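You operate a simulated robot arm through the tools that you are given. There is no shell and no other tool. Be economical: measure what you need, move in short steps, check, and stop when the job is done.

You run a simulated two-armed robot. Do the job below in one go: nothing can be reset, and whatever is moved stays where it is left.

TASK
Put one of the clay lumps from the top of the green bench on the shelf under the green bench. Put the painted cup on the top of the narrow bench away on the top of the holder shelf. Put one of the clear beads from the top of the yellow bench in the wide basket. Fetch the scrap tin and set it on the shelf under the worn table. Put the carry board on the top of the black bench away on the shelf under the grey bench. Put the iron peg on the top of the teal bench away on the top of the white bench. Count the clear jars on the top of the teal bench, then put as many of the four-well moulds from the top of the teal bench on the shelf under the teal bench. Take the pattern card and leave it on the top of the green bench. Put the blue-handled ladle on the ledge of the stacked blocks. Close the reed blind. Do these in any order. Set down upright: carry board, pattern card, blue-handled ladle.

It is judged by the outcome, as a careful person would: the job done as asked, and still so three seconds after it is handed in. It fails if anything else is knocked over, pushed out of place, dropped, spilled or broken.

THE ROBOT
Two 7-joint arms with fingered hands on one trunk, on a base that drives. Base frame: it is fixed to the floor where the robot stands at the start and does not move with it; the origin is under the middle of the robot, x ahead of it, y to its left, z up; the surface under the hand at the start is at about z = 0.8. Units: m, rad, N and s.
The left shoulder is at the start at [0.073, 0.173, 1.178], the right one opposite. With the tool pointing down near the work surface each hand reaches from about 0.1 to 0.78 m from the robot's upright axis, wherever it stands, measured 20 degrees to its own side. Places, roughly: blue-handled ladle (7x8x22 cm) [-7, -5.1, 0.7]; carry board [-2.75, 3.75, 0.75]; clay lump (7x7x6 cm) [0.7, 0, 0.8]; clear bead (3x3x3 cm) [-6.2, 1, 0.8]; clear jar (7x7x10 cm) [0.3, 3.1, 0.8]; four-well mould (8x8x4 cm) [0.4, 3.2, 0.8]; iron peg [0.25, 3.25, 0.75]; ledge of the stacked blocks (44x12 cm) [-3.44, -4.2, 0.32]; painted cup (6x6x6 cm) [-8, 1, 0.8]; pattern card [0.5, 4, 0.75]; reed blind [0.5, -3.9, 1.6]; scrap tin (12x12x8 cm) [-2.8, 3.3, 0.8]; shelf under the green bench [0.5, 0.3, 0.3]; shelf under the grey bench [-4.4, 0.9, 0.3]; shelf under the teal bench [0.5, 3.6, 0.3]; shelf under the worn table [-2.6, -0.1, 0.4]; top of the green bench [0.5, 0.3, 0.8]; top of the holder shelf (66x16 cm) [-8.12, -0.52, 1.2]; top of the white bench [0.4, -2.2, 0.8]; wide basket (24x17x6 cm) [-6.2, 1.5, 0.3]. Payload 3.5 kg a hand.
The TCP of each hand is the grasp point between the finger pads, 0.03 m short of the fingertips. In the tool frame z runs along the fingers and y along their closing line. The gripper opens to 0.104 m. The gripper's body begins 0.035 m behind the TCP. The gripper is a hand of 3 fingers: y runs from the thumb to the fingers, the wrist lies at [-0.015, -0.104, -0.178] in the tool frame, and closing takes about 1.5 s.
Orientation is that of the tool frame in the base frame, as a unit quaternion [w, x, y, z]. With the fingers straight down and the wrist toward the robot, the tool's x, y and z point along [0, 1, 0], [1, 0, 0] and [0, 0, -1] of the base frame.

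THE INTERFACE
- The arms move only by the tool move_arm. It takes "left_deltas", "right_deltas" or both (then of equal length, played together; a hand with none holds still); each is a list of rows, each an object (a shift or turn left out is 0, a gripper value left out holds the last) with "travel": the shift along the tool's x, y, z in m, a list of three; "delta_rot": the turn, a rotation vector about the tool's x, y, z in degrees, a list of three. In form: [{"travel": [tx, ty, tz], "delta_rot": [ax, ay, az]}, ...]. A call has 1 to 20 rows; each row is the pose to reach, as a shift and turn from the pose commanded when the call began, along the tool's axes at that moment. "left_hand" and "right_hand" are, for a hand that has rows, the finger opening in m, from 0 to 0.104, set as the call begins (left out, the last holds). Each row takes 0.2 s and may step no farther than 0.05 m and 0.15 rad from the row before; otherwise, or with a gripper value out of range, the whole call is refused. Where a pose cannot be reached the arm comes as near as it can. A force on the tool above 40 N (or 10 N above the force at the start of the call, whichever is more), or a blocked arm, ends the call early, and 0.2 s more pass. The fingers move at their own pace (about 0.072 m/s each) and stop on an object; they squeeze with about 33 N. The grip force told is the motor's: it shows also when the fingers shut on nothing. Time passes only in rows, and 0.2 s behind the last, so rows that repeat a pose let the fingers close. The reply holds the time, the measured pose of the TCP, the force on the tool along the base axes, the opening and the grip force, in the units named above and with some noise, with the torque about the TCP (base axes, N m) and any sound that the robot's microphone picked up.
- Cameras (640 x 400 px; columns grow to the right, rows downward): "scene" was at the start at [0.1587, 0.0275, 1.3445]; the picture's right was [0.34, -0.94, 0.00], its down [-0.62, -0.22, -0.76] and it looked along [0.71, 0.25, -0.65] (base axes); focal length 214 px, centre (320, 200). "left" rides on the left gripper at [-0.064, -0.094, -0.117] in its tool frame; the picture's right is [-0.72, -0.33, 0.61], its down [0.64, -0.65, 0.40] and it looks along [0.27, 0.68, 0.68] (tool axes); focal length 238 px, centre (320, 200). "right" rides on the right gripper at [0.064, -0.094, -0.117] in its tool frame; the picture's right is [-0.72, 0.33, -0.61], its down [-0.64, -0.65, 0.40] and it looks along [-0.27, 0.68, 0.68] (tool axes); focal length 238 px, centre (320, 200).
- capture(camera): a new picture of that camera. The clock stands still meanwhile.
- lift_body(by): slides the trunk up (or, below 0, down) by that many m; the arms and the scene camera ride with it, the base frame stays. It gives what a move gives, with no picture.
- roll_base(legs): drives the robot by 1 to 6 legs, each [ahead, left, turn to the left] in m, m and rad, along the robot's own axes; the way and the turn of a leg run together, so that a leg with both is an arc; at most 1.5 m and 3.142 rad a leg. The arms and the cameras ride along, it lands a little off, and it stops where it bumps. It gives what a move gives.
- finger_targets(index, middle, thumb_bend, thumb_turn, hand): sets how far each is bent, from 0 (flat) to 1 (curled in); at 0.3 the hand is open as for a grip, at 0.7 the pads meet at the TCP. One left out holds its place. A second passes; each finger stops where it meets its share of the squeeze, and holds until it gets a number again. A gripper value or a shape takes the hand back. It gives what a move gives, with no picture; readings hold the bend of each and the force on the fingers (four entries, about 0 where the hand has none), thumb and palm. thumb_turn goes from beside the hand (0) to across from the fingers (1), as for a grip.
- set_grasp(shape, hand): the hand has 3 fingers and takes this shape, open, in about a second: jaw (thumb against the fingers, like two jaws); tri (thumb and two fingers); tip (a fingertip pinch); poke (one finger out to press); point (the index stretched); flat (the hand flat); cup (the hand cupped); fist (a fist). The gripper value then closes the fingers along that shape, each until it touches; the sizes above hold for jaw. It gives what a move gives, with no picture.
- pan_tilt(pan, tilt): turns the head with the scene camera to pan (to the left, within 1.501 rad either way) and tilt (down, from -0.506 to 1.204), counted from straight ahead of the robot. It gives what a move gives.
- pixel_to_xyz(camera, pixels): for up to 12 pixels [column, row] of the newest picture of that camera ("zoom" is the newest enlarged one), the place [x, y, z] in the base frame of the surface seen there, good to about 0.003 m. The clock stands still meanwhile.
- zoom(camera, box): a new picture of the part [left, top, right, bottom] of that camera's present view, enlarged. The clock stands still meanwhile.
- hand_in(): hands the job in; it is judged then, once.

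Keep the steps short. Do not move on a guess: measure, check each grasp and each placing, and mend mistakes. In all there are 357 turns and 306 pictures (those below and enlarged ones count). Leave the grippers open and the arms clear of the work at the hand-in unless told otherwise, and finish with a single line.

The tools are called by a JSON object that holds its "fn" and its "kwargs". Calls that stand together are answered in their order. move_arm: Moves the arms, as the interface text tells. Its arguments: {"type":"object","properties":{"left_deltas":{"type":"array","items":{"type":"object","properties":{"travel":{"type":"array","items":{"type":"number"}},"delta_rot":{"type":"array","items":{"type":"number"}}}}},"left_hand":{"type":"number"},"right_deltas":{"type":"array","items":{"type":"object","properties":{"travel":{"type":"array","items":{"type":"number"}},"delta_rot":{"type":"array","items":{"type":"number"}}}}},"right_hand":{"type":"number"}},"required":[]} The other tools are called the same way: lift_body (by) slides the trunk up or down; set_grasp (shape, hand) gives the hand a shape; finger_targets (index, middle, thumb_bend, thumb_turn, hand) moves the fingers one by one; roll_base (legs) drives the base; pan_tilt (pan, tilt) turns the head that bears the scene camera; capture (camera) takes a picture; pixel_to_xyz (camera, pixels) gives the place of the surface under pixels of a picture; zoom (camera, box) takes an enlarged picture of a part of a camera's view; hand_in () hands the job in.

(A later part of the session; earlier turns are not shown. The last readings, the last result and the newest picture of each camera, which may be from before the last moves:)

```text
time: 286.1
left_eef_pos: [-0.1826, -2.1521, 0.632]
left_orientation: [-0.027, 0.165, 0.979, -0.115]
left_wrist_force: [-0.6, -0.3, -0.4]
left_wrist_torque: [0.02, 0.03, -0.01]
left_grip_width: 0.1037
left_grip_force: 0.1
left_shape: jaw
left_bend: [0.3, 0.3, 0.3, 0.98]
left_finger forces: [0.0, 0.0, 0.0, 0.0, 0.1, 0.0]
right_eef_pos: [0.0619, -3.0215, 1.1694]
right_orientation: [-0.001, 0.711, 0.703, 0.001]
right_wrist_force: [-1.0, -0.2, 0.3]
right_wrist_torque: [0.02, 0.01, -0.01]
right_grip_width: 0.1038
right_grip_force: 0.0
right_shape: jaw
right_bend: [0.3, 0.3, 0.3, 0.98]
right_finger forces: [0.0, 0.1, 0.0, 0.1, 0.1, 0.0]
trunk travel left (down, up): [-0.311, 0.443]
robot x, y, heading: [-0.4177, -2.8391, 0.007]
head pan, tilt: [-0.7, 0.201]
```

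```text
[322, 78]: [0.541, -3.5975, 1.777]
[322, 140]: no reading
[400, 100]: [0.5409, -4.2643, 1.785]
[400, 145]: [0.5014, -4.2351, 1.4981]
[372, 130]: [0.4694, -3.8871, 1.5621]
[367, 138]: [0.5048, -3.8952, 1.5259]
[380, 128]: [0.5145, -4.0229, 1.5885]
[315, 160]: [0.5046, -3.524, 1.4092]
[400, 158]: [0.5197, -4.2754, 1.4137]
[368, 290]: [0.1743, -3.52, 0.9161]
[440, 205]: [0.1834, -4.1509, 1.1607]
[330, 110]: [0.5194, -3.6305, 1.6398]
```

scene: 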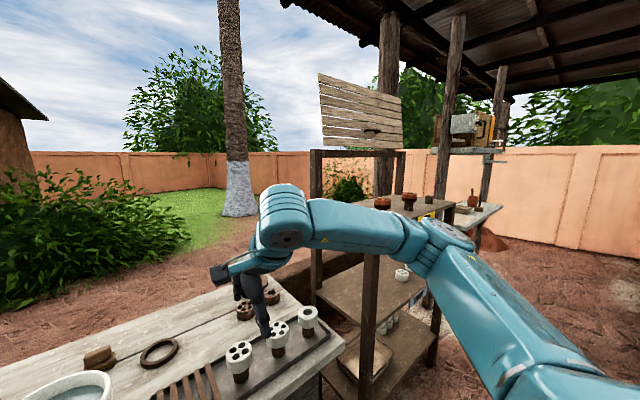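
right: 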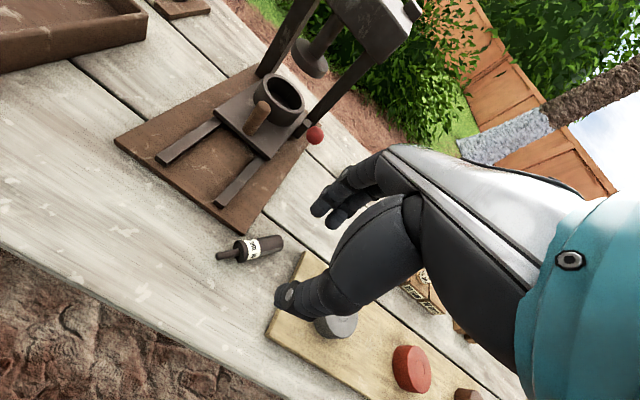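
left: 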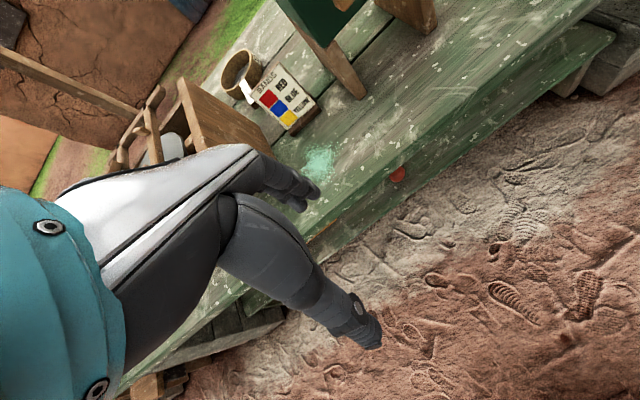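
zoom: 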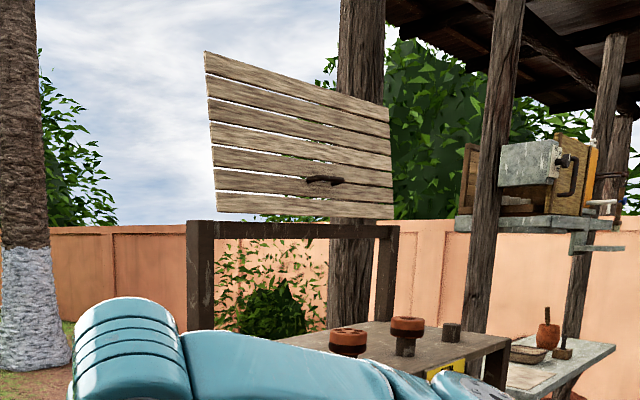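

The blind is a slatted panel (z 1.50–1.78, y −3.57..−4.27) with a bar handle at about (0.469,−3.887,1.562). I raise the trunk 0.42 first.

{"fn": "lift_body", "kwargs": {"by": 0.4}}

{"fn": "roll_base", "kwargs": {"legs": [[0, -0.86, 0], [0.1, 0, 0]]}}

{"fn": "pan_tilt", "kwargs": {"pan": -0.3, "tilt": 0.35}}

{"fn": "capture", "kwargs": {"camera": "scene"}}

```text
time: 289.9
left_eef_pos: [-0.1817, -2.1529, 1.0317]
left_orientation: [-0.028, 0.165, 0.979, -0.116]
left_wrist_force: [-0.4, 0.3, -0.2]
left_wrist_torque: [0.01, -0.02, 0.01]
left_grip_width: 0.1035
left_grip_force: 0.1
left_shape: jaw
left_bend: [0.3, 0.3, 0.3, 0.98]
left_finger forces: [0.1, 0.0, 0.0, 0.0, 0.0, 0.1]
right_eef_pos: [0.063, -3.0196, 1.5692]
right_orientation: [0.0, 0.711, 0.703, 0.0]
right_wrist_force: [0.0, 0.8, 0.9]
right_wrist_torque: [0.01, 0.0, 0.04]
right_grip_width: 0.1039
right_grip_force: 0.0
right_shape: jaw
right_bend: [0.3, 0.3, 0.3, 0.98]
right_finger forces: [0.1, 0.0, 0.0, 0.1, 0.1, 0.0]
trunk travel left (down, up): [-0.711, 0.043]
robot x, y, heading: [-0.4144, -2.8398, 0.005]
head pan, tilt: [-0.7, 0.201]
```

```text
time: 295.2
left_eef_pos: [-0.0782, -3.012, 1.0337]
left_orientation: [-0.028, 0.164, 0.979, -0.115]
left_wrist_force: [0.6, -0.1, 0.2]
left_wrist_torque: [-0.02, 0.01, -0.01]
left_grip_width: 0.1035
left_grip_force: 0.0
left_shape: jaw
left_bend: [0.3, 0.3, 0.3, 0.98]
left_finger forces: [0.1, 0.0, 0.0, 0.0, 0.0, 0.1]
right_eef_pos: [0.17, -3.8788, 1.5699]
right_orientation: [0.0, 0.71, 0.704, 0.001]
right_wrist_force: [0.1, -0.1, 0.1]
right_wrist_torque: [-0.04, -0.05, -0.04]
right_grip_width: 0.1037
right_grip_force: 0.0
right_shape: jaw
right_bend: [0.3, 0.3, 0.3, 0.98]
right_finger forces: [0.1, 0.0, 0.0, 0.1, 0.0, 0.0]
trunk travel left (down, up): [-0.711, 0.043]
robot x, y, heading: [-0.3078, -3.6947, 0.009]
head pan, tilt: [-0.7, 0.201]
```

```text
time: 296.1
left_eef_pos: [-0.0776, -3.0111, 1.0321]
left_orientation: [-0.029, 0.164, 0.979, -0.115]
left_wrist_force: [0.1, -0.2, -0.4]
left_wrist_torque: [0.01, 0.0, -0.01]
left_grip_width: 0.1036
left_grip_force: 0.1
left_shape: jaw
left_bend: [0.3, 0.3, 0.3, 0.98]
left_finger forces: [0.0, 0.0, 0.0, 0.0, 0.0, 0.0]
right_eef_pos: [0.17, -3.8776, 1.5692]
right_orientation: [0.0, 0.71, 0.704, 0.002]
right_wrist_force: [-0.7, 0.3, -0.7]
right_wrist_torque: [-0.02, 0.0, 0.02]
right_grip_width: 0.1036
right_grip_force: 0.1
right_shape: jaw
right_bend: [0.3, 0.3, 0.3, 0.98]
right_finger forces: [0.1, 0.0, 0.0, 0.1, 0.0, 0.0]
trunk travel left (down, up): [-0.711, 0.043]
robot x, y, heading: [-0.3109, -3.6959, 0.009]
head pan, tilt: [-0.3, 0.351]
```

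```text
211 pictures are left
```

scene: 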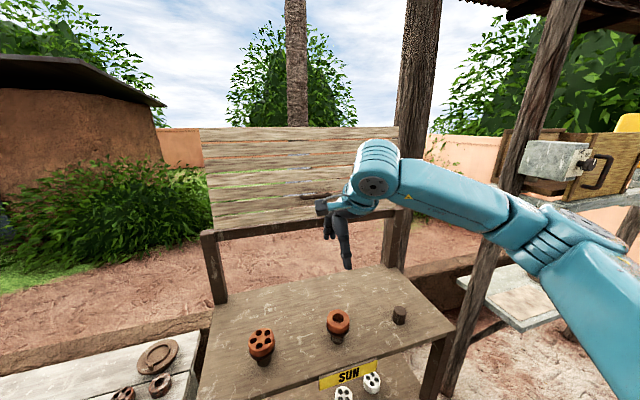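

I zoom on the blind and measure its plane and handle.

{"fn": "zoom", "kwargs": {"camera": "scene", "box": [190, 110, 430, 260]}}

{"fn": "pixel_to_xyz", "kwargs": {"camera": "scene", "pixels": [[220, 140], [220, 215], [300, 140], [300, 220], [303, 195], [313, 195], [328, 197], [230, 237], [350, 222], [280, 232], [209, 260], [314, 199]]}}

```text
2.67 times, centred on (310, 185) of scene
```

zoom: 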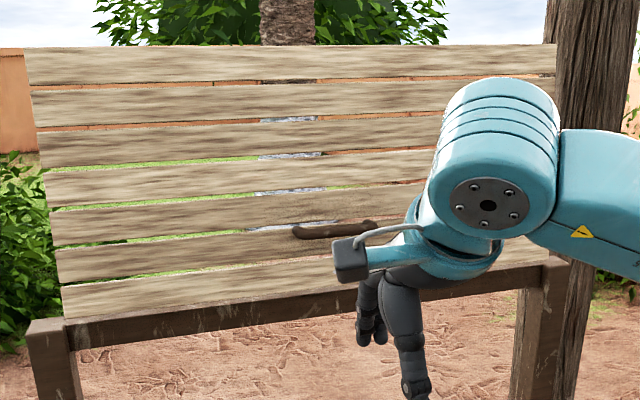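

```text
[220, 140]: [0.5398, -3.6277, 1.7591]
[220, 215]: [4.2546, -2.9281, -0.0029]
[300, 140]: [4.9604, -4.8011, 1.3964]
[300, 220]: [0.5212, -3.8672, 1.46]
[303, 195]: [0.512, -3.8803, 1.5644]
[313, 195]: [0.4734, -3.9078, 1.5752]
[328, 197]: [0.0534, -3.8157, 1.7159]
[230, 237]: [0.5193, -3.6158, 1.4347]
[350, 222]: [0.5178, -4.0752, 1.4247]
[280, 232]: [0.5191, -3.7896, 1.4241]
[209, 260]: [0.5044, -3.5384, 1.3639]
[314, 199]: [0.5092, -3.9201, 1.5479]
```

The blind looks like a panel that slides down; handle centre about (0.47,−3.92,1.565). I pitch the right hand forward to point +x, fingers above and thumb below the bar.

{"fn": "move_arm", "kwargs": {"right_deltas": [{"delta_rot": [-8, 0, 0]}, {"delta_rot": [-16, 0, 0]}, {"delta_rot": [-24, 0, 0]}, {"delta_rot": [-32, 0, 0]}, {"delta_rot": [-40, 0, 0]}, {"delta_rot": [-48, 0, 0]}, {"delta_rot": [-56, 0, 0]}, {"delta_rot": [-64, 0, 0]}, {"delta_rot": [-72, 0, 0]}, {"delta_rot": [-80, 0, 0]}, {"delta_rot": [-86, 0, 0]}]}}

{"fn": "capture", "kwargs": {"camera": "right"}}

{"fn": "capture", "kwargs": {"camera": "scene"}}

```text
time: 298.5
left_eef_pos: [-0.0771, -3.0104, 1.0312]
left_orientation: [-0.028, 0.165, 0.979, -0.116]
left_wrist_force: [-0.2, 0.6, -0.9]
left_wrist_torque: [0.0, 0.0, -0.01]
left_grip_width: 0.1036
left_grip_force: 0.0
left_shape: jaw
left_bend: [0.3, 0.3, 0.3, 0.98]
left_finger forces: [0.0, 0.0, 0.1, 0.0, 0.0, 0.1]
right_eef_pos: [0.1707, -3.8781, 1.5696]
right_orientation: [0.242, 0.667, 0.661, 0.242]
right_wrist_force: [-0.2, 0.1, -0.3]
right_wrist_torque: [0.03, 0.01, -0.01]
right_grip_width: 0.1037
right_grip_force: 0.0
right_shape: jaw
right_bend: [0.3, 0.3, 0.3, 0.98]
right_finger forces: [0.1, 0.0, 0.0, 0.0, 0.0, 0.1]
right hand out of reach, approached as far as the arm can: row 6, 7, 8, 9, 10, 11
trunk travel left (down, up): [-0.711, 0.043]
robot x, y, heading: [-0.3101, -3.6963, 0.013]
head pan, tilt: [-0.3, 0.351]
```

```text
209 pictures are left
```

right: 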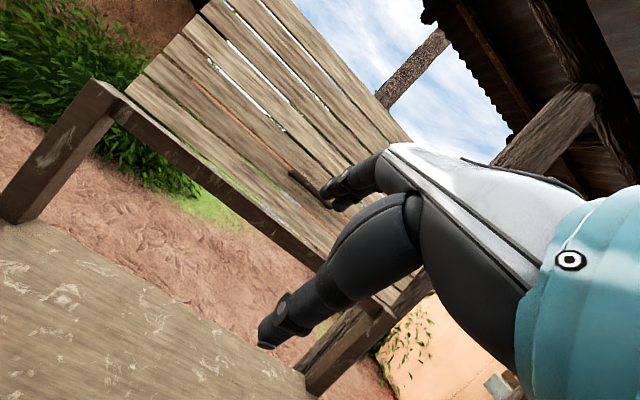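

```text
208 pictures are left
```

scene: 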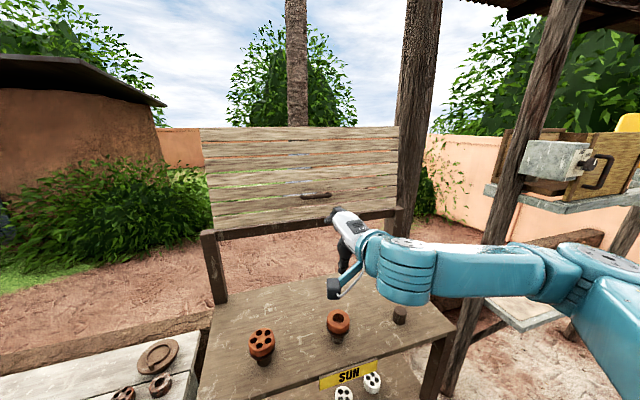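

Only 40° reached here; the wrist needs a more stretched arm. I measure the handle again, then extend 0.18 m forward while pitching on.

{"fn": "pixel_to_xyz", "kwargs": {"camera": "scene", "pixels": [[303, 195], [309, 196], [316, 195], [323, 194], [329, 194], [316, 199], [316, 191]]}}

{"fn": "move_arm", "kwargs": {"right_deltas": [{"travel": [-0.005, 0.015, 0.013], "delta_rot": [-5, 0, 0]}, {"travel": [-0.01, 0.03, 0.026], "delta_rot": [-11, 0, 0]}, {"travel": [-0.015, 0.045, 0.039], "delta_rot": [-17, 0, 0]}, {"travel": [-0.02, 0.06, 0.052], "delta_rot": [-23, 0, 0]}, {"travel": [-0.025, 0.075, 0.065], "delta_rot": [-29, 0, 0]}, {"travel": [-0.03, 0.09, 0.078], "delta_rot": [-35, 0, 0]}, {"travel": [-0.035, 0.105, 0.091], "delta_rot": [-41, 0, 0]}, {"travel": [-0.04, 0.12, 0.104], "delta_rot": [-46, 0, 0]}]}}

{"fn": "capture", "kwargs": {"camera": "scene"}}

```text
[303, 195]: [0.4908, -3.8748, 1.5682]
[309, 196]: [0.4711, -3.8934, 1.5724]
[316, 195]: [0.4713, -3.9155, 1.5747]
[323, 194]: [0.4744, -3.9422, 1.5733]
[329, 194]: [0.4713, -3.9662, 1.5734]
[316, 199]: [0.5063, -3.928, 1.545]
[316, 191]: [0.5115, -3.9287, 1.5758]
```

```text
time: 300.3
left_eef_pos: [-0.0751, -3.0106, 1.0328]
left_orientation: [-0.029, 0.163, 0.98, -0.114]
left_wrist_force: [-0.2, 0.6, -0.1]
left_wrist_torque: [0.0, 0.03, -0.01]
left_grip_width: 0.1039
left_grip_force: 0.1
left_shape: jaw
left_bend: [0.3, 0.3, 0.3, 0.98]
left_finger forces: [0.0, 0.0, 0.1, 0.1, 0.1, 0.0]
right_eef_pos: [0.3509, -4.0111, 1.5618]
right_orientation: [0.446, 0.515, 0.549, 0.484]
right_wrist_force: [-4.1, -2.1, 7.7]
right_wrist_torque: [-0.09, 0.35, 0.16]
right_grip_width: 0.1039
right_grip_force: 0.1
right_shape: jaw
right_bend: [0.3, 0.3, 0.3, 0.98]
right_finger forces: [0.1, 0.0, 0.0, 0.0, 0.1, 0.0]
right hand out of reach, approached as far as the arm can: row 1, 2, 3, 4, 5, 6, 7, 8
trunk travel left (down, up): [-0.711, 0.043]
robot x, y, heading: [-0.3102, -3.6951, 0.004]
head pan, tilt: [-0.3, 0.351]
```

```text
207 pictures are left
```

scene: 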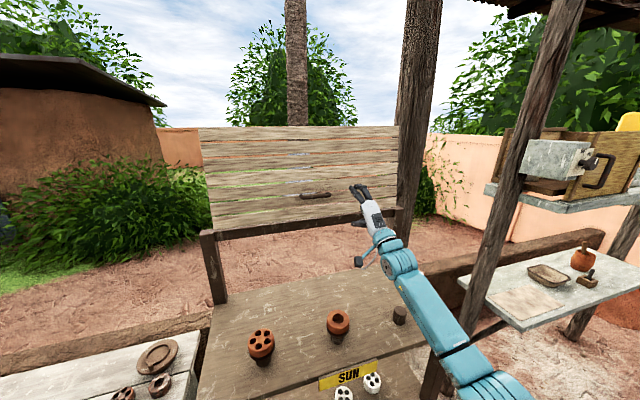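

The hand points forward now; TCP (0.351,−4.011,1.562). The bar is at x 0.471, y −3.88..−3.97, z 1.573. I shift the base left 0.088 and look from the hand camera.

{"fn": "roll_base", "kwargs": {"legs": [[0, 0.088, 0]]}}

{"fn": "capture", "kwargs": {"camera": "right"}}

{"fn": "capture", "kwargs": {"camera": "scene"}}

```text
time: 301.4
left_eef_pos: [-0.0785, -2.925, 1.0324]
left_orientation: [-0.028, 0.163, 0.979, -0.115]
left_wrist_force: [-0.1, 0.2, 0.3]
left_wrist_torque: [0.0, -0.02, 0.01]
left_grip_width: 0.1037
left_grip_force: 0.1
left_shape: jaw
left_bend: [0.3, 0.3, 0.3, 0.98]
left_finger forces: [0.1, 0.0, 0.1, 0.0, 0.1, 0.1]
right_eef_pos: [0.3436, -3.9264, 1.5724]
right_orientation: [0.46, 0.501, 0.535, 0.501]
right_wrist_force: [0.5, -0.4, -0.2]
right_wrist_torque: [0.01, 0.05, 0.03]
right_grip_width: 0.1038
right_grip_force: 0.0
right_shape: jaw
right_bend: [0.3, 0.3, 0.3, 0.98]
right_finger forces: [0.0, 0.0, 0.1, 0.1, 0.1, 0.0]
trunk travel left (down, up): [-0.711, 0.043]
robot x, y, heading: [-0.3127, -3.606, 0.006]
head pan, tilt: [-0.3, 0.351]
```

```text
206 pictures are left
```

right: 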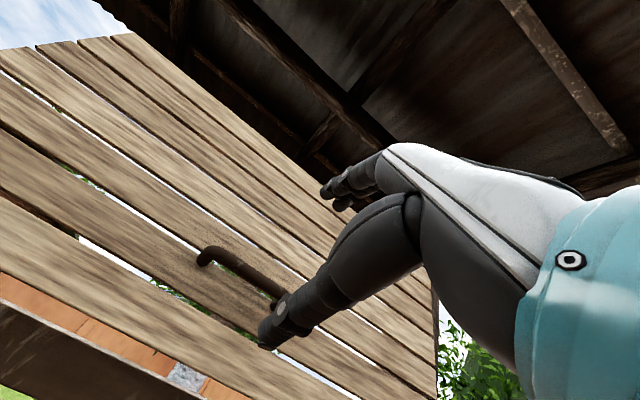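

```text
205 pictures are left
```

scene: 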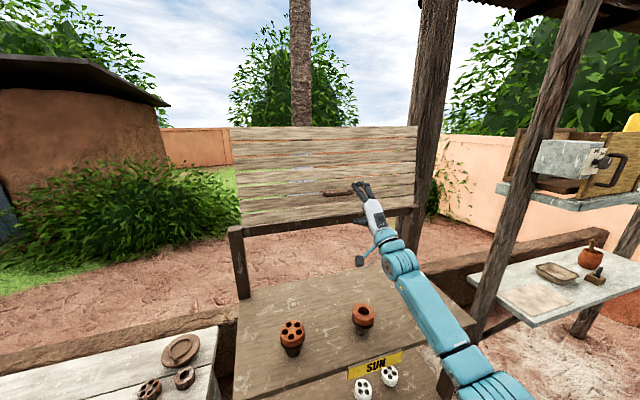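

I measure the bar from the hand camera.

{"fn": "pixel_to_xyz", "kwargs": {"camera": "right", "pixels": [[210, 254], [235, 265], [258, 280], [280, 293], [203, 262], [245, 262], [240, 272]]}}

```text
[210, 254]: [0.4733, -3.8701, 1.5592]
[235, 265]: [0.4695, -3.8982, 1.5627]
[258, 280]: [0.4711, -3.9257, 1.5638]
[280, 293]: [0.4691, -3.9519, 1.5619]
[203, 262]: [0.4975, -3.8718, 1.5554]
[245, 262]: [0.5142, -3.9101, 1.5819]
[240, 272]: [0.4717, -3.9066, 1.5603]
```

Bar centre ≈ (0.474,−3.92,1.567). I drive ahead 0.122 so that the bar sits between thumb and fingers.

{"fn": "roll_base", "kwargs": {"legs": [[0.122, 0, 0]]}}

{"fn": "capture", "kwargs": {"camera": "right"}}

```text
time: 302.6
left_eef_pos: [0.0439, -2.9226, 1.0319]
left_orientation: [-0.027, 0.164, 0.979, -0.115]
left_wrist_force: [-0.2, -0.6, 0.0]
left_wrist_torque: [-0.02, -0.01, 0.01]
left_grip_width: 0.1037
left_grip_force: 0.0
left_shape: jaw
left_bend: [0.3, 0.3, 0.3, 0.98]
left_finger forces: [0.0, 0.0, 0.0, 0.1, 0.0, 0.0]
right_eef_pos: [0.4626, -3.9239, 1.5746]
right_orientation: [0.462, 0.501, 0.534, 0.501]
right_wrist_force: [0.3, -0.4, -0.1]
right_wrist_torque: [-0.04, 0.03, 0.01]
right_grip_width: 0.1039
right_grip_force: 0.1
right_shape: jaw
right_bend: [0.3, 0.3, 0.3, 0.98]
right_finger forces: [0.0, 0.0, 0.0, 0.1, 0.0, 0.0]
trunk travel left (down, up): [-0.711, 0.043]
robot x, y, heading: [-0.1863, -3.6063, 0.01]
head pan, tilt: [-0.3, 0.351]
```

```text
204 pictures are left
```

right: 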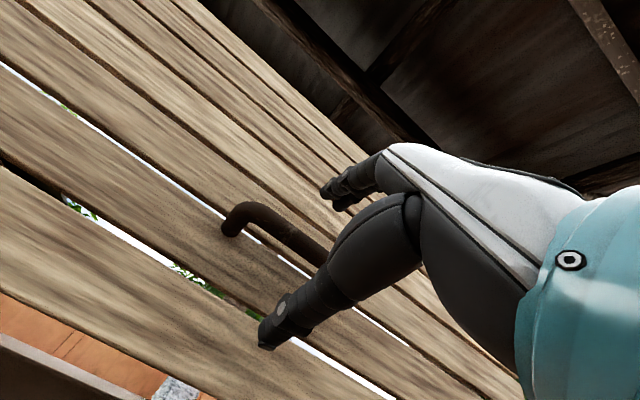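

The bar lies between fingers and thumb. I close.

{"fn": "move_arm", "kwargs": {"right_deltas": [{"travel": [0, 0, 0]}, {"travel": [0, 0, 0]}, {"travel": [0, 0, 0]}, {"travel": [0, 0, 0]}, {"travel": [0, 0, 0]}, {"travel": [0, 0, 0]}, {"travel": [0, 0, 0]}, {"travel": [0, 0, 0]}], "right_hand": 0.0}}

{"fn": "capture", "kwargs": {"camera": "right"}}

```text
time: 304.4
left_eef_pos: [0.0464, -2.9218, 1.0322]
left_orientation: [-0.029, 0.164, 0.979, -0.116]
left_wrist_force: [-0.3, 0.7, 0.9]
left_wrist_torque: [0.0, 0.01, 0.03]
left_grip_width: 0.1036
left_grip_force: 0.0
left_shape: jaw
left_bend: [0.3, 0.3, 0.3, 0.98]
left_finger forces: [0.0, 0.0, 0.0, 0.1, 0.0, 0.1]
right_eef_pos: [0.4676, -3.9251, 1.5706]
right_orientation: [0.46, 0.501, 0.536, 0.5]
right_wrist_force: [11.0, 0.4, -2.0]
right_wrist_torque: [0.06, -0.05, 0.01]
right_grip_width: 0.0049
right_grip_force: 32.8
right_shape: jaw
right_bend: [0.7, 0.7, 0.76, 1.0]
right_finger forces: [19.7, 5.6, 0.1, 0.0, 27.9, 0.0]
trunk travel left (down, up): [-0.711, 0.043]
robot x, y, heading: [-0.1882, -3.6073, 0.011]
head pan, tilt: [-0.3, 0.351]
```

```text
203 pictures are left
```

right: 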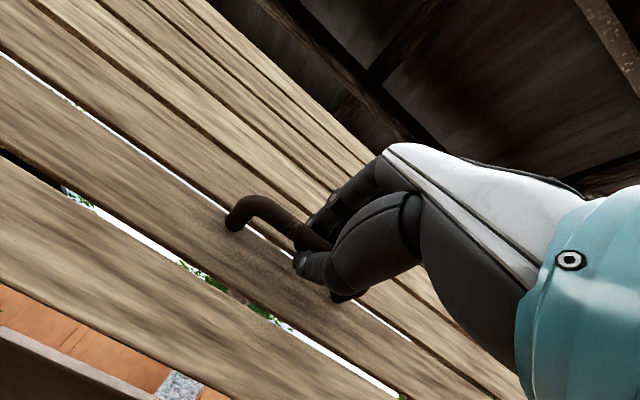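

Gripped. I pull down gently with the trunk, 3 cm, and watch.

{"fn": "lift_body", "kwargs": {"by": -0.03}}

{"fn": "capture", "kwargs": {"camera": "right"}}

{"fn": "capture", "kwargs": {"camera": "scene"}}

```text
time: 305.2
left_eef_pos: [0.041, -2.9222, 1.0021]
left_orientation: [-0.026, 0.165, 0.979, -0.115]
left_wrist_force: [0.7, -1.6, -1.0]
left_wrist_torque: [-0.04, 0.04, 0.01]
left_grip_width: 0.1038
left_grip_force: 0.1
left_shape: jaw
left_bend: [0.3, 0.3, 0.3, 0.98]
left_finger forces: [0.1, 0.0, 0.0, 0.1, 0.0, 0.1]
right_eef_pos: [0.4567, -3.9265, 1.5532]
right_orientation: [0.468, 0.495, 0.529, 0.507]
right_wrist_force: [-9.7, -4.1, 31.7]
right_wrist_torque: [0.22, -0.36, 0.06]
right_grip_width: 0.0038
right_grip_force: 32.5
right_shape: jaw
right_bend: [0.7, 0.7, 0.81, 1.0]
right_finger forces: [29.4, 4.7, 0.0, 0.0, 15.9, 0.1]
trunk travel left (down, up): [-0.681, 0.073]
robot x, y, heading: [-0.1893, -3.6099, 0.003]
head pan, tilt: [-0.3, 0.351]
```

```text
202 pictures are left
```

right: 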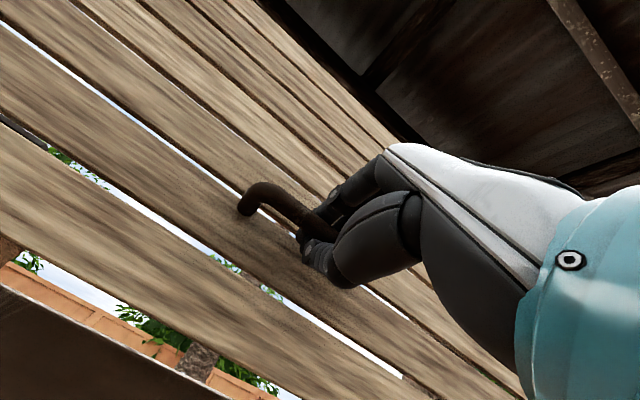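

```text
201 pictures are left
```

scene: 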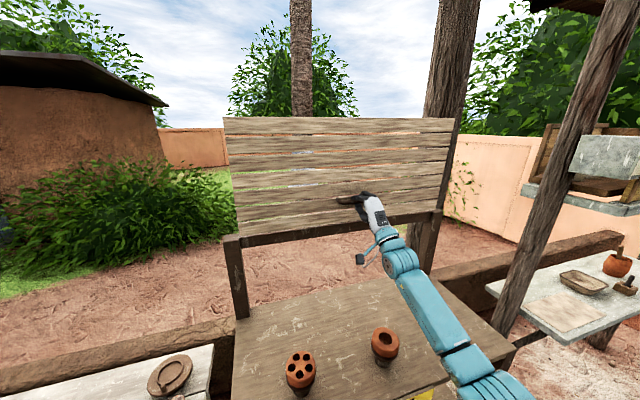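

The panel resists (31 N up) but the hand moved 1 cm toward me, hinting at a hinge at the bottom. I measure the panel plane now.

{"fn": "pixel_to_xyz", "kwargs": {"camera": "scene", "pixels": [[250, 125], [430, 125], [250, 165], [300, 215], [260, 240], [350, 225], [420, 190], [345, 198]]}}

```text
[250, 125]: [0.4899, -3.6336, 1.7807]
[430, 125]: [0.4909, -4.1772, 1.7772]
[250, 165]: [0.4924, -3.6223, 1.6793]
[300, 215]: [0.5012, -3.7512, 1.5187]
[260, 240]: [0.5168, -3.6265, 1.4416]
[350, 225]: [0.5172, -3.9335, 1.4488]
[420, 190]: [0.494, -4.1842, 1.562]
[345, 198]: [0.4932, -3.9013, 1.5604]
```

The top edge swung from x 0.541 to 0.490: the blind is hinged at its bottom (about x 0.505, z 1.44) and folds forward and down. I relieve the downward pull and draw it toward me 3 cm.

{"fn": "lift_body", "kwargs": {"by": 0.02}}

{"fn": "roll_base", "kwargs": {"legs": [[-0.03, 0, 0]]}}

{"fn": "capture", "kwargs": {"camera": "scene"}}

{"fn": "pixel_to_xyz", "kwargs": {"camera": "scene", "pixels": [[250, 125], [250, 165], [300, 205], [300, 350], [380, 335], [420, 300]]}}

```text
time: 305.9
left_eef_pos: [0.0442, -2.9231, 1.0223]
left_orientation: [-0.028, 0.163, 0.979, -0.117]
left_wrist_force: [-0.5, 0.0, -0.6]
left_wrist_torque: [0.0, -0.01, -0.01]
left_grip_width: 0.1035
left_grip_force: 0.0
left_shape: jaw
left_bend: [0.3, 0.3, 0.3, 0.98]
left_finger forces: [0.1, 0.1, 0.1, 0.1, 0.0, 0.0]
right_eef_pos: [0.4651, -3.924, 1.5579]
right_orientation: [0.459, 0.503, 0.537, 0.498]
right_wrist_force: [-6.2, 0.5, -2.1]
right_wrist_torque: [-0.01, 0.09, 0.03]
right_grip_width: 0.0039
right_grip_force: 32.9
right_shape: jaw
right_bend: [0.7, 0.7, 0.81, 1.0]
right_finger forces: [1.3, 0.1, 0.0, 0.0, 0.5, 0.1]
trunk travel left (down, up): [-0.701, 0.053]
robot x, y, heading: [-0.1848, -3.61, 0.007]
head pan, tilt: [-0.3, 0.351]
```

```text
time: 306.9
left_eef_pos: [0.0144, -2.9211, 1.0219]
left_orientation: [-0.028, 0.163, 0.979, -0.116]
left_wrist_force: [-0.5, -0.2, -0.2]
left_wrist_torque: [0.01, -0.01, -0.02]
left_grip_width: 0.1037
left_grip_force: 0.1
left_shape: jaw
left_bend: [0.3, 0.3, 0.3, 0.98]
left_finger forces: [0.1, 0.1, 0.0, 0.0, 0.0, 0.1]
right_eef_pos: [0.4395, -3.9249, 1.5451]
right_orientation: [0.451, 0.512, 0.545, 0.488]
right_wrist_force: [7.6, -1.7, -3.4]
right_wrist_torque: [0.01, -0.03, 0.03]
right_grip_width: 0.0044
right_grip_force: 32.6
right_shape: jaw
right_bend: [0.7, 0.7, 0.81, 1.0]
right_finger forces: [2.2, 0.0, 0.0, 0.2, 0.2, 0.0]
trunk travel left (down, up): [-0.701, 0.053]
robot x, y, heading: [-0.2177, -3.6062, 0.006]
head pan, tilt: [-0.3, 0.351]
stopped in leg 1: the force on the tool passed its limit at 41 N (the readings are from after the stop); the commanded pose is now the measured one
```

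```text
200 pictures are left
```

scene: 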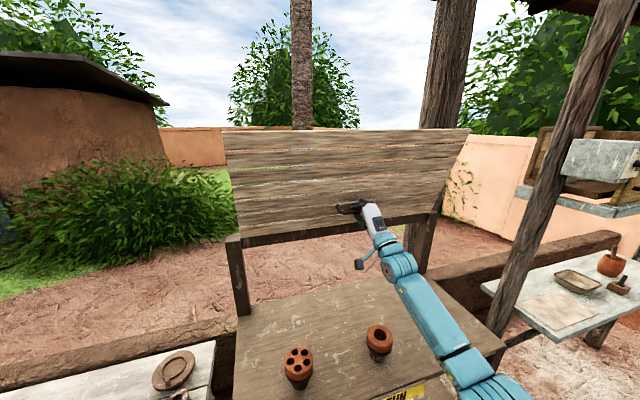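

```text
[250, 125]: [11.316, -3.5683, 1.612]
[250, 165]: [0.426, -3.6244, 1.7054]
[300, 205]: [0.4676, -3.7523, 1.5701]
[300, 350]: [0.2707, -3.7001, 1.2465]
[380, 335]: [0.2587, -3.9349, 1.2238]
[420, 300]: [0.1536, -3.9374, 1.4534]
```

The panel now leans forward 17° and follows. I continue the arc with the arm: back 3.7 cm and down 2 cm in small steps.

{"fn": "move_arm", "kwargs": {"right_deltas": [{"travel": [0, -0.004, -0.009]}, {"travel": [0, -0.009, -0.018]}, {"travel": [0, -0.014, -0.028]}, {"travel": [0, -0.02, -0.037]}, {"travel": [0, -0.02, -0.037]}]}}

{"fn": "capture", "kwargs": {"camera": "scene"}}

{"fn": "capture", "kwargs": {"camera": "right"}}

```text
time: 307.8
left_eef_pos: [0.015, -2.923, 1.0203]
left_orientation: [-0.03, 0.162, 0.98, -0.116]
left_wrist_force: [-0.6, -0.5, 0.3]
left_wrist_torque: [0.0, -0.01, 0.0]
left_grip_width: 0.1037
left_grip_force: 0.0
left_shape: jaw
left_bend: [0.3, 0.3, 0.3, 0.98]
left_finger forces: [0.1, 0.0, 0.0, 0.1, 0.0, 0.1]
right_eef_pos: [0.4174, -3.9245, 1.52]
right_orientation: [0.442, 0.518, 0.553, 0.48]
right_wrist_force: [32.6, 1.1, -15.7]
right_wrist_torque: [0.01, -0.19, 0.0]
right_grip_width: 0.0037
right_grip_force: 33.1
right_shape: jaw
right_bend: [0.7, 0.7, 0.79, 1.0]
right_finger forces: [5.4, 0.2, 0.0, 0.0, 57.6, 0.0]
trunk travel left (down, up): [-0.701, 0.053]
robot x, y, heading: [-0.2166, -3.6105, 0.012]
head pan, tilt: [-0.3, 0.351]
stopped in row 4 (right hand): the force on the tool passed its limit at 42 N (the readings are from after the stop); the commanded pose is now the measured one
```

```text
199 pictures are left
```

scene: 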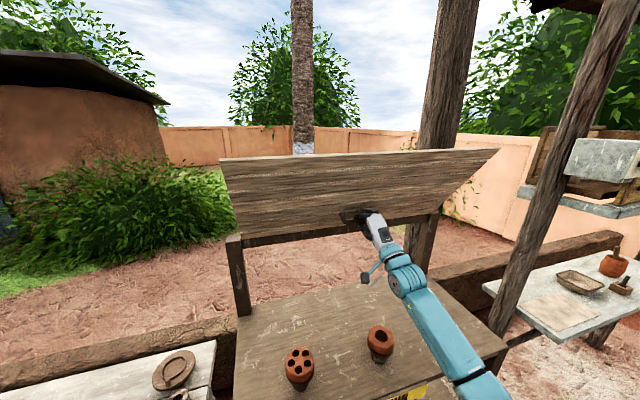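

```text
198 pictures are left
```

right: 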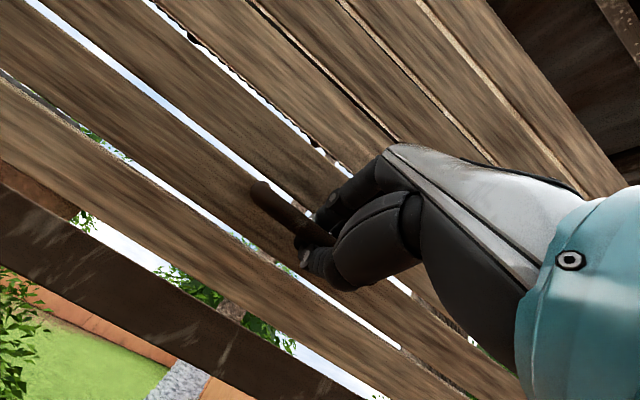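

The panel now leans about 33°. I open the fingers slightly, keeping the hand under it, to see whether it holds by friction.

{"fn": "move_arm", "kwargs": {"right_deltas": [{"travel": [0, 0, 0]}, {"travel": [0, 0, 0]}, {"travel": [0, 0, 0]}, {"travel": [0, 0, 0]}], "right_hand": 0.05}}

{"fn": "capture", "kwargs": {"camera": "scene"}}

{"fn": "pixel_to_xyz", "kwargs": {"camera": "scene", "pixels": [[250, 175], [300, 215], [400, 170]]}}

```text
time: 308.8
left_eef_pos: [0.0108, -2.9223, 1.0225]
left_orientation: [-0.028, 0.163, 0.98, -0.115]
left_wrist_force: [0.4, -0.6, -0.2]
left_wrist_torque: [0.0, 0.0, 0.0]
left_grip_width: 0.1037
left_grip_force: 0.0
left_shape: jaw
left_bend: [0.3, 0.3, 0.3, 0.98]
left_finger forces: [0.0, 0.0, 0.1, 0.0, 0.0, 0.1]
right_eef_pos: [0.407, -3.9265, 1.5336]
right_orientation: [0.448, 0.512, 0.547, 0.487]
right_wrist_force: [-6.3, -0.6, -1.1]
right_wrist_torque: [0.04, -0.22, -0.06]
right_grip_width: 0.0488
right_grip_force: 0.0
right_shape: jaw
right_bend: [0.74, 0.46, 0.71, 1.0]
right_finger forces: [2.0, 4.1, 0.0, 0.0, 0.0, 0.0]
trunk travel left (down, up): [-0.701, 0.053]
robot x, y, heading: [-0.2185, -3.6106, 0.009]
head pan, tilt: [-0.3, 0.351]
```

```text
197 pictures are left
```

scene: 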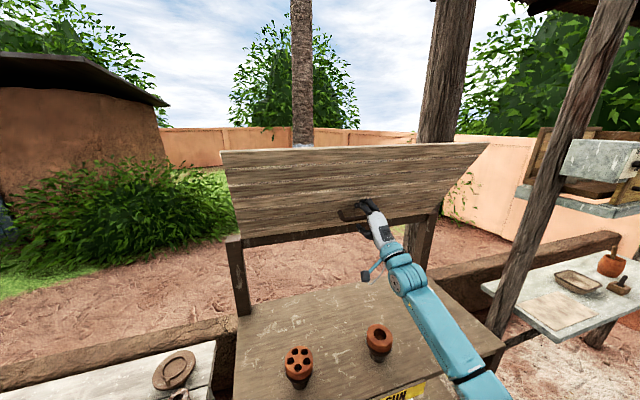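

```text
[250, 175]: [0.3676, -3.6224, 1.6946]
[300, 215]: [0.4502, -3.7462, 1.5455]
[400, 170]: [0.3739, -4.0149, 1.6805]
```

It leans 29°, with little load. I open fully and back off 3 cm to see if it stays.

{"fn": "move_arm", "kwargs": {"right_deltas": [{"travel": [0, 0, 0]}, {"travel": [0, 0, 0]}, {"travel": [0, 0, -0.01]}, {"travel": [0, 0, -0.02]}, {"travel": [0, 0, -0.03]}], "right_hand": 0.104}}

{"fn": "capture", "kwargs": {"camera": "scene"}}

{"fn": "pixel_to_xyz", "kwargs": {"camera": "scene", "pixels": [[250, 175], [300, 215], [400, 170]]}}

```text
time: 310.0
left_eef_pos: [0.0098, -2.9218, 1.0216]
left_orientation: [-0.028, 0.162, 0.98, -0.116]
left_wrist_force: [-0.9, -0.1, -0.2]
left_wrist_torque: [0.02, -0.02, -0.01]
left_grip_width: 0.1038
left_grip_force: 0.1
left_shape: jaw
left_bend: [0.3, 0.3, 0.3, 0.98]
left_finger forces: [0.0, 0.0, 0.1, 0.0, 0.0, 0.0]
right_eef_pos: [0.3776, -3.9267, 1.5358]
right_orientation: [0.448, 0.512, 0.547, 0.487]
right_wrist_force: [-0.5, 0.1, -0.5]
right_wrist_torque: [0.0, 0.01, 0.01]
right_grip_width: 0.1034
right_grip_force: 0.0
right_shape: jaw
right_bend: [0.3, 0.3, 0.3, 0.98]
right_finger forces: [0.1, 0.0, 0.0, 0.0, 0.0, 0.0]
trunk travel left (down, up): [-0.701, 0.053]
robot x, y, heading: [-0.2227, -3.6097, 0.01]
head pan, tilt: [-0.3, 0.351]
```

```text
196 pictures are left
```

scene: 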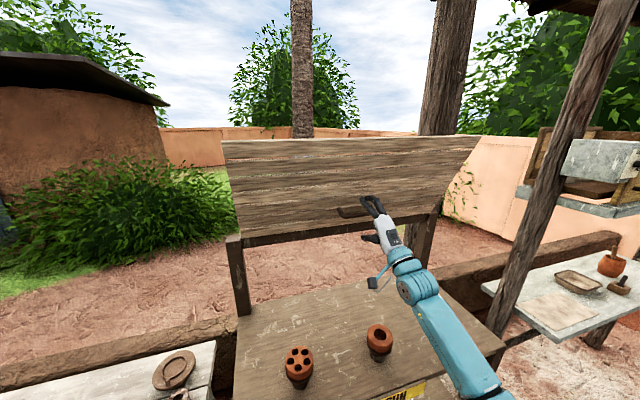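

```text
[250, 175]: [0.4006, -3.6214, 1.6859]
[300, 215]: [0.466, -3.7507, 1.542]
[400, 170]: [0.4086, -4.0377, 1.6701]
```

It stays at ~24° by hinge friction, so I must push it from behind/above. I back off 0.12, raise the hand and turn it to point down.

{"fn": "roll_base", "kwargs": {"legs": [[-0.14, 0, 0]]}}

{"fn": "lift_body", "kwargs": {"by": 0.05}}

{"fn": "move_arm", "kwargs": {"right_deltas": [{"travel": [0, 0.02, 0], "delta_rot": [8, 0, 0]}, {"travel": [0, 0.04, 0], "delta_rot": [16, 0, 0]}, {"travel": [0, 0.07, 0], "delta_rot": [24, 0, 0]}, {"travel": [0, 0.1, 0], "delta_rot": [32, 0, 0]}, {"travel": [0, 0.13, 0], "delta_rot": [40, 0, 0]}, {"travel": [0, 0.16, 0], "delta_rot": [48, 0, 0]}, {"travel": [0, 0.19, 0], "delta_rot": [56, 0, 0]}, {"travel": [0, 0.22, 0], "delta_rot": [64, 0, 0]}, {"travel": [0, 0.25, 0], "delta_rot": [72, 0, 0]}, {"travel": [0, 0.26, 0], "delta_rot": [80, 0, 0]}]}}

{"fn": "capture", "kwargs": {"camera": "scene"}}

```text
time: 311.3
left_eef_pos: [-0.1243, -2.9231, 1.0208]
left_orientation: [-0.029, 0.162, 0.979, -0.116]
left_wrist_force: [0.7, 0.0, 0.3]
left_wrist_torque: [0.01, 0.0, -0.01]
left_grip_width: 0.1035
left_grip_force: 0.0
left_shape: jaw
left_bend: [0.3, 0.3, 0.3, 0.98]
left_finger forces: [0.0, 0.0, 0.1, 0.1, 0.0, 0.0]
right_eef_pos: [0.243, -3.9286, 1.5339]
right_orientation: [0.448, 0.514, 0.548, 0.486]
right_wrist_force: [0.4, 0.1, 0.4]
right_wrist_torque: [-0.02, 0.01, 0.0]
right_grip_width: 0.1037
right_grip_force: 0.1
right_shape: jaw
right_bend: [0.3, 0.3, 0.3, 0.98]
right_finger forces: [0.0, 0.0, 0.0, 0.0, 0.0, 0.0]
trunk travel left (down, up): [-0.701, 0.053]
robot x, y, heading: [-0.3589, -3.6111, 0.015]
head pan, tilt: [-0.3, 0.351]
```

```text
time: 312.2
left_eef_pos: [-0.1245, -2.9233, 1.0715]
left_orientation: [-0.029, 0.163, 0.979, -0.115]
left_wrist_force: [0.2, 0.6, -0.5]
left_wrist_torque: [-0.01, -0.01, 0.01]
left_grip_width: 0.1039
left_grip_force: 0.1
left_shape: jaw
left_bend: [0.3, 0.3, 0.3, 0.98]
left_finger forces: [0.0, 0.1, 0.0, 0.0, 0.0, 0.0]
right_eef_pos: [0.2417, -3.9289, 1.5844]
right_orientation: [0.447, 0.513, 0.548, 0.486]
right_wrist_force: [-0.1, 0.4, 0.6]
right_wrist_torque: [0.03, -0.03, 0.01]
right_grip_width: 0.1035
right_grip_force: 0.0
right_shape: jaw
right_bend: [0.3, 0.3, 0.3, 0.98]
right_finger forces: [0.0, 0.0, 0.0, 0.1, 0.0, 0.1]
trunk travel left (down, up): [-0.751, 0.003]
robot x, y, heading: [-0.3589, -3.606, 0.007]
head pan, tilt: [-0.3, 0.351]
```

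```text
time: 314.4
left_eef_pos: [-0.1252, -2.925, 1.0716]
left_orientation: [-0.028, 0.164, 0.979, -0.115]
left_wrist_force: [0.4, 0.1, 0.2]
left_wrist_torque: [0.01, -0.04, -0.01]
left_grip_width: 0.1039
left_grip_force: 0.1
left_shape: jaw
left_bend: [0.3, 0.3, 0.3, 0.98]
left_finger forces: [0.0, 0.0, 0.1, 0.1, 0.1, 0.1]
right_eef_pos: [0.2704, -3.9316, 1.8126]
right_orientation: [0.092, 0.675, 0.725, 0.106]
right_wrist_force: [-0.5, -0.7, 0.1]
right_wrist_torque: [0.04, -0.03, -0.01]
right_grip_width: 0.1037
right_grip_force: 0.1
right_shape: jaw
right_bend: [0.3, 0.3, 0.3, 0.98]
right_finger forces: [0.0, 0.1, 0.0, 0.0, 0.0, 0.0]
right hand out of reach, approached as far as the arm can: row 9, 10
trunk travel left (down, up): [-0.751, 0.003]
robot x, y, heading: [-0.3554, -3.6127, 0.01]
head pan, tilt: [-0.3, 0.351]
```

```text
195 pictures are left
```

scene: 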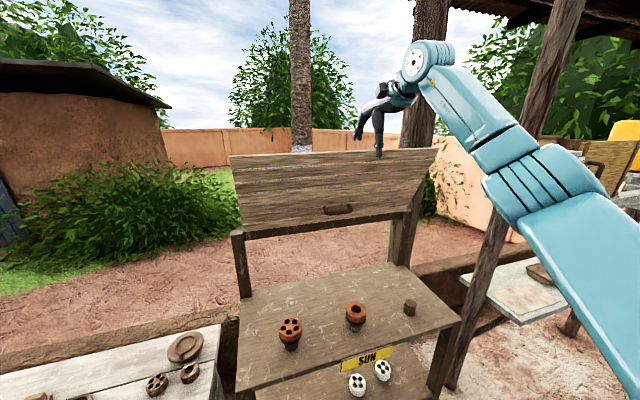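

The hand is above; I measure the panel's top edge, and close the fingers to make a pusher.

{"fn": "pixel_to_xyz", "kwargs": {"camera": "scene", "pixels": [[260, 158], [300, 156], [350, 155], [400, 153], [260, 200], [340, 209]]}}

{"fn": "move_arm", "kwargs": {"right_deltas": [{"travel": [0, 0, -0.01]}, {"travel": [0, 0, -0.02]}, {"travel": [0, 0, -0.03]}, {"travel": [0, 0, -0.03]}, {"travel": [0, 0, -0.03]}, {"travel": [0, 0, -0.03]}, {"travel": [0, 0, -0.03]}], "right_hand": 0.0}}

```text
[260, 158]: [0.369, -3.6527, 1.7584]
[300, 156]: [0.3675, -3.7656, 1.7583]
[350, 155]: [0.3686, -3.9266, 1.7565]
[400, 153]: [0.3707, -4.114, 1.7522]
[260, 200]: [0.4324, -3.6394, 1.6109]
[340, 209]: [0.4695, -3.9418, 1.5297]
```

```text
time: 316.0
left_eef_pos: [-0.1251, -2.9252, 1.0721]
left_orientation: [-0.028, 0.164, 0.979, -0.115]
left_wrist_force: [0.8, -0.1, 1.0]
left_wrist_torque: [-0.02, -0.04, 0.02]
left_grip_width: 0.1035
left_grip_force: 0.0
left_shape: jaw
left_bend: [0.3, 0.3, 0.3, 0.98]
left_finger forces: [0.0, 0.0, 0.0, 0.0, 0.0, 0.1]
right_eef_pos: [0.2607, -3.9292, 1.841]
right_orientation: [0.093, 0.676, 0.723, 0.107]
right_wrist_force: [0.1, -0.1, -0.2]
right_wrist_torque: [0.01, 0.0, 0.0]
right_grip_width: 0.0
right_grip_force: 33.1
right_shape: jaw
right_bend: [0.7, 0.7, 0.47, 1.0]
right_finger forces: [0.0, 0.0, 0.1, 0.0, 0.0, 0.0]
trunk travel left (down, up): [-0.751, 0.003]
robot x, y, heading: [-0.3568, -3.6146, 0.011]
head pan, tilt: [-0.3, 0.351]
```

Top edge at (0.369,1.758). I drive ahead 0.19 with the tips above it, then lower behind it.

{"fn": "roll_base", "kwargs": {"legs": [[0.19, 0, 0]]}}

{"fn": "lift_body", "kwargs": {"by": -0.11}}

{"fn": "capture", "kwargs": {"camera": "scene"}}

```text
time: 317.6
left_eef_pos: [0.0615, -2.9229, 1.0732]
left_orientation: [-0.027, 0.163, 0.979, -0.116]
left_wrist_force: [-0.5, 0.6, 0.0]
left_wrist_torque: [-0.01, 0.0, 0.01]
left_grip_width: 0.1036
left_grip_force: 0.0
left_shape: jaw
left_bend: [0.3, 0.3, 0.3, 0.98]
left_finger forces: [0.0, 0.0, 0.0, 0.0, 0.0, 0.0]
right_eef_pos: [0.4468, -3.929, 1.8433]
right_orientation: [0.094, 0.675, 0.724, 0.108]
right_wrist_force: [-0.7, 0.5, -0.9]
right_wrist_torque: [0.01, -0.01, -0.03]
right_grip_width: 0.0
right_grip_force: 33.1
right_shape: jaw
right_bend: [0.7, 0.7, 0.47, 1.0]
right_finger forces: [0.0, 0.0, 0.1, 0.1, 0.0, 0.0]
trunk travel left (down, up): [-0.751, 0.003]
robot x, y, heading: [-0.1658, -3.6078, 0.002]
head pan, tilt: [-0.3, 0.351]
```

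```text
time: 319.0
left_eef_pos: [0.0625, -2.9223, 0.9615]
left_orientation: [-0.028, 0.163, 0.979, -0.117]
left_wrist_force: [0.4, -0.5, 1.0]
left_wrist_torque: [0.0, 0.01, 0.04]
left_grip_width: 0.1035
left_grip_force: 0.0
left_shape: jaw
left_bend: [0.3, 0.3, 0.3, 0.98]
left_finger forces: [0.0, 0.0, 0.0, 0.0, 0.0, 0.1]
right_eef_pos: [0.4508, -3.9286, 1.7328]
right_orientation: [0.092, 0.675, 0.724, 0.107]
right_wrist_force: [0.2, -0.2, -0.6]
right_wrist_torque: [-0.01, 0.0, 0.0]
right_grip_width: 0.0
right_grip_force: 33.1
right_shape: jaw
right_bend: [0.7, 0.7, 0.47, 1.0]
right_finger forces: [0.1, 0.0, 0.1, 0.0, 0.0, 0.0]
trunk travel left (down, up): [-0.641, 0.113]
robot x, y, heading: [-0.1681, -3.607, 0.009]
head pan, tilt: [-0.3, 0.351]
```

```text
194 pictures are left
```

scene: 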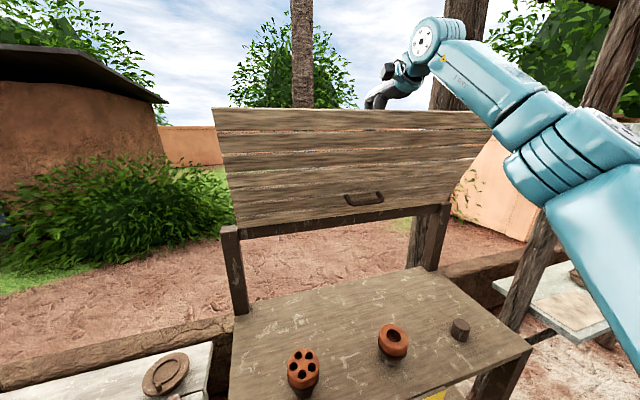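

The fingers are behind the panel. I draw back 0.12 m and look.

{"fn": "roll_base", "kwargs": {"legs": [[-0.12, 0, 0]]}}

{"fn": "capture", "kwargs": {"camera": "scene"}}

```text
time: 320.2
left_eef_pos: [-0.0553, -2.9232, 0.9611]
left_orientation: [-0.029, 0.162, 0.979, -0.117]
left_wrist_force: [-0.3, -0.5, -0.3]
left_wrist_torque: [-0.01, 0.03, 0.01]
left_grip_width: 0.1038
left_grip_force: 0.1
left_shape: jaw
left_bend: [0.3, 0.3, 0.3, 0.98]
left_finger forces: [0.0, 0.0, 0.1, 0.0, 0.1, 0.0]
right_eef_pos: [0.3314, -3.9291, 1.7306]
right_orientation: [0.092, 0.675, 0.724, 0.106]
right_wrist_force: [0.6, 0.0, -0.1]
right_wrist_torque: [0.03, 0.01, -0.02]
right_grip_width: 0.0
right_grip_force: 33.3
right_shape: jaw
right_bend: [0.7, 0.7, 0.47, 1.0]
right_finger forces: [0.0, 0.1, 0.0, 0.1, 0.1, 0.1]
trunk travel left (down, up): [-0.641, 0.113]
robot x, y, heading: [-0.2872, -3.6087, 0.01]
head pan, tilt: [-0.3, 0.351]
```

```text
193 pictures are left
```

scene: 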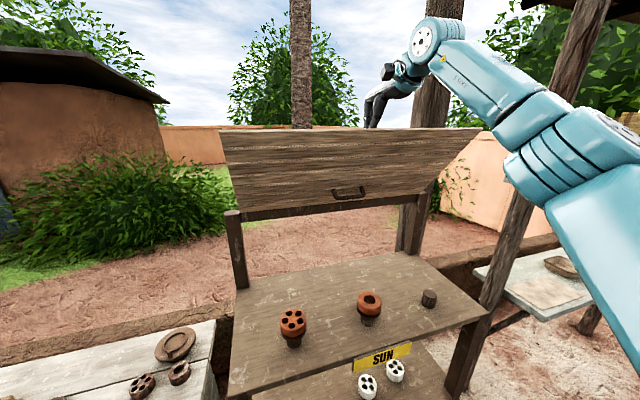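

The panel follows smoothly. I lower 0.07, draw back 0.08, and lower 0.1.

{"fn": "lift_body", "kwargs": {"by": -0.07}}

{"fn": "roll_base", "kwargs": {"legs": [[-0.08, 0, 0]]}}

{"fn": "capture", "kwargs": {"camera": "scene"}}

```text
time: 321.3
left_eef_pos: [-0.0572, -2.9237, 0.8923]
left_orientation: [-0.028, 0.163, 0.979, -0.116]
left_wrist_force: [0.2, -0.6, 0.1]
left_wrist_torque: [0.03, -0.01, 0.02]
left_grip_width: 0.1034
left_grip_force: 0.0
left_shape: jaw
left_bend: [0.3, 0.3, 0.3, 0.98]
left_finger forces: [0.0, 0.0, 0.0, 0.1, 0.0, 0.1]
right_eef_pos: [0.3292, -3.9288, 1.6615]
right_orientation: [0.092, 0.675, 0.724, 0.106]
right_wrist_force: [-0.4, -0.8, -0.1]
right_wrist_torque: [-0.02, 0.05, -0.01]
right_grip_width: 0.0
right_grip_force: 33.1
right_shape: jaw
right_bend: [0.7, 0.7, 0.47, 1.0]
right_finger forces: [0.0, 0.1, 0.0, 0.0, 0.1, 0.1]
trunk travel left (down, up): [-0.571, 0.183]
robot x, y, heading: [-0.2852, -3.6094, 0.009]
head pan, tilt: [-0.3, 0.351]
```

```text
time: 322.4
left_eef_pos: [-0.1345, -2.9249, 0.8916]
left_orientation: [-0.028, 0.164, 0.979, -0.115]
left_wrist_force: [-1.3, 0.0, 0.0]
left_wrist_torque: [-0.02, -0.01, -0.01]
left_grip_width: 0.1034
left_grip_force: 0.0
left_shape: jaw
left_bend: [0.3, 0.3, 0.3, 0.98]
left_finger forces: [0.0, 0.1, 0.0, 0.0, 0.0, 0.0]
right_eef_pos: [0.25, -3.9309, 1.6621]
right_orientation: [0.092, 0.675, 0.724, 0.106]
right_wrist_force: [-0.2, -0.1, 1.0]
right_wrist_torque: [-0.01, 0.03, -0.01]
right_grip_width: 0.0001
right_grip_force: 33.0
right_shape: jaw
right_bend: [0.7, 0.7, 0.47, 1.0]
right_finger forces: [0.1, 0.0, 0.0, 0.0, 0.1, 0.0]
trunk travel left (down, up): [-0.571, 0.183]
robot x, y, heading: [-0.3642, -3.6146, 0.001]
head pan, tilt: [-0.3, 0.351]
```

```text
192 pictures are left
```

scene: 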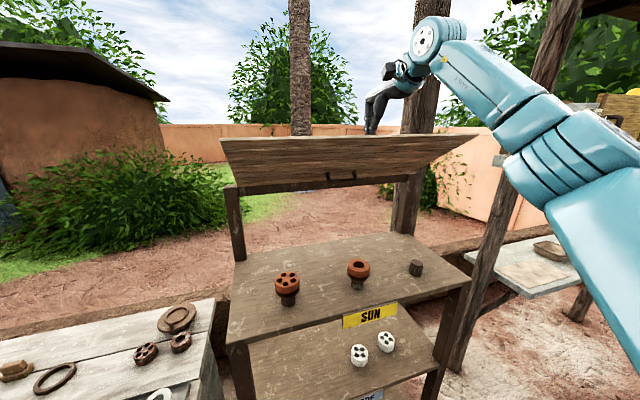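

It folds over nicely (~58°). I lower 0.1.

{"fn": "lift_body", "kwargs": {"by": -0.1}}

{"fn": "capture", "kwargs": {"camera": "scene"}}

```text
time: 323.7
left_eef_pos: [-0.1349, -2.9247, 0.7916]
left_orientation: [-0.028, 0.165, 0.979, -0.115]
left_wrist_force: [-0.6, 0.0, 0.7]
left_wrist_torque: [-0.01, 0.0, 0.01]
left_grip_width: 0.1037
left_grip_force: 0.0
left_shape: jaw
left_bend: [0.3, 0.3, 0.3, 0.98]
left_finger forces: [0.0, 0.1, 0.0, 0.1, 0.1, 0.0]
right_eef_pos: [0.2514, -3.9305, 1.5618]
right_orientation: [0.092, 0.676, 0.724, 0.107]
right_wrist_force: [0.5, -0.3, 0.5]
right_wrist_torque: [0.01, -0.03, 0.03]
right_grip_width: 0.0
right_grip_force: 32.9
right_shape: jaw
right_bend: [0.7, 0.7, 0.47, 1.0]
right_finger forces: [0.1, 0.0, 0.0, 0.0, 0.0, 0.0]
trunk travel left (down, up): [-0.471, 0.283]
robot x, y, heading: [-0.367, -3.6103, 0.006]
head pan, tilt: [-0.3, 0.351]
```

```text
191 pictures are left
```

scene: 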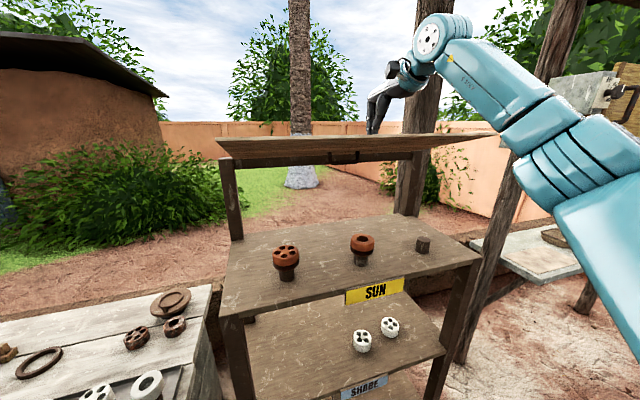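

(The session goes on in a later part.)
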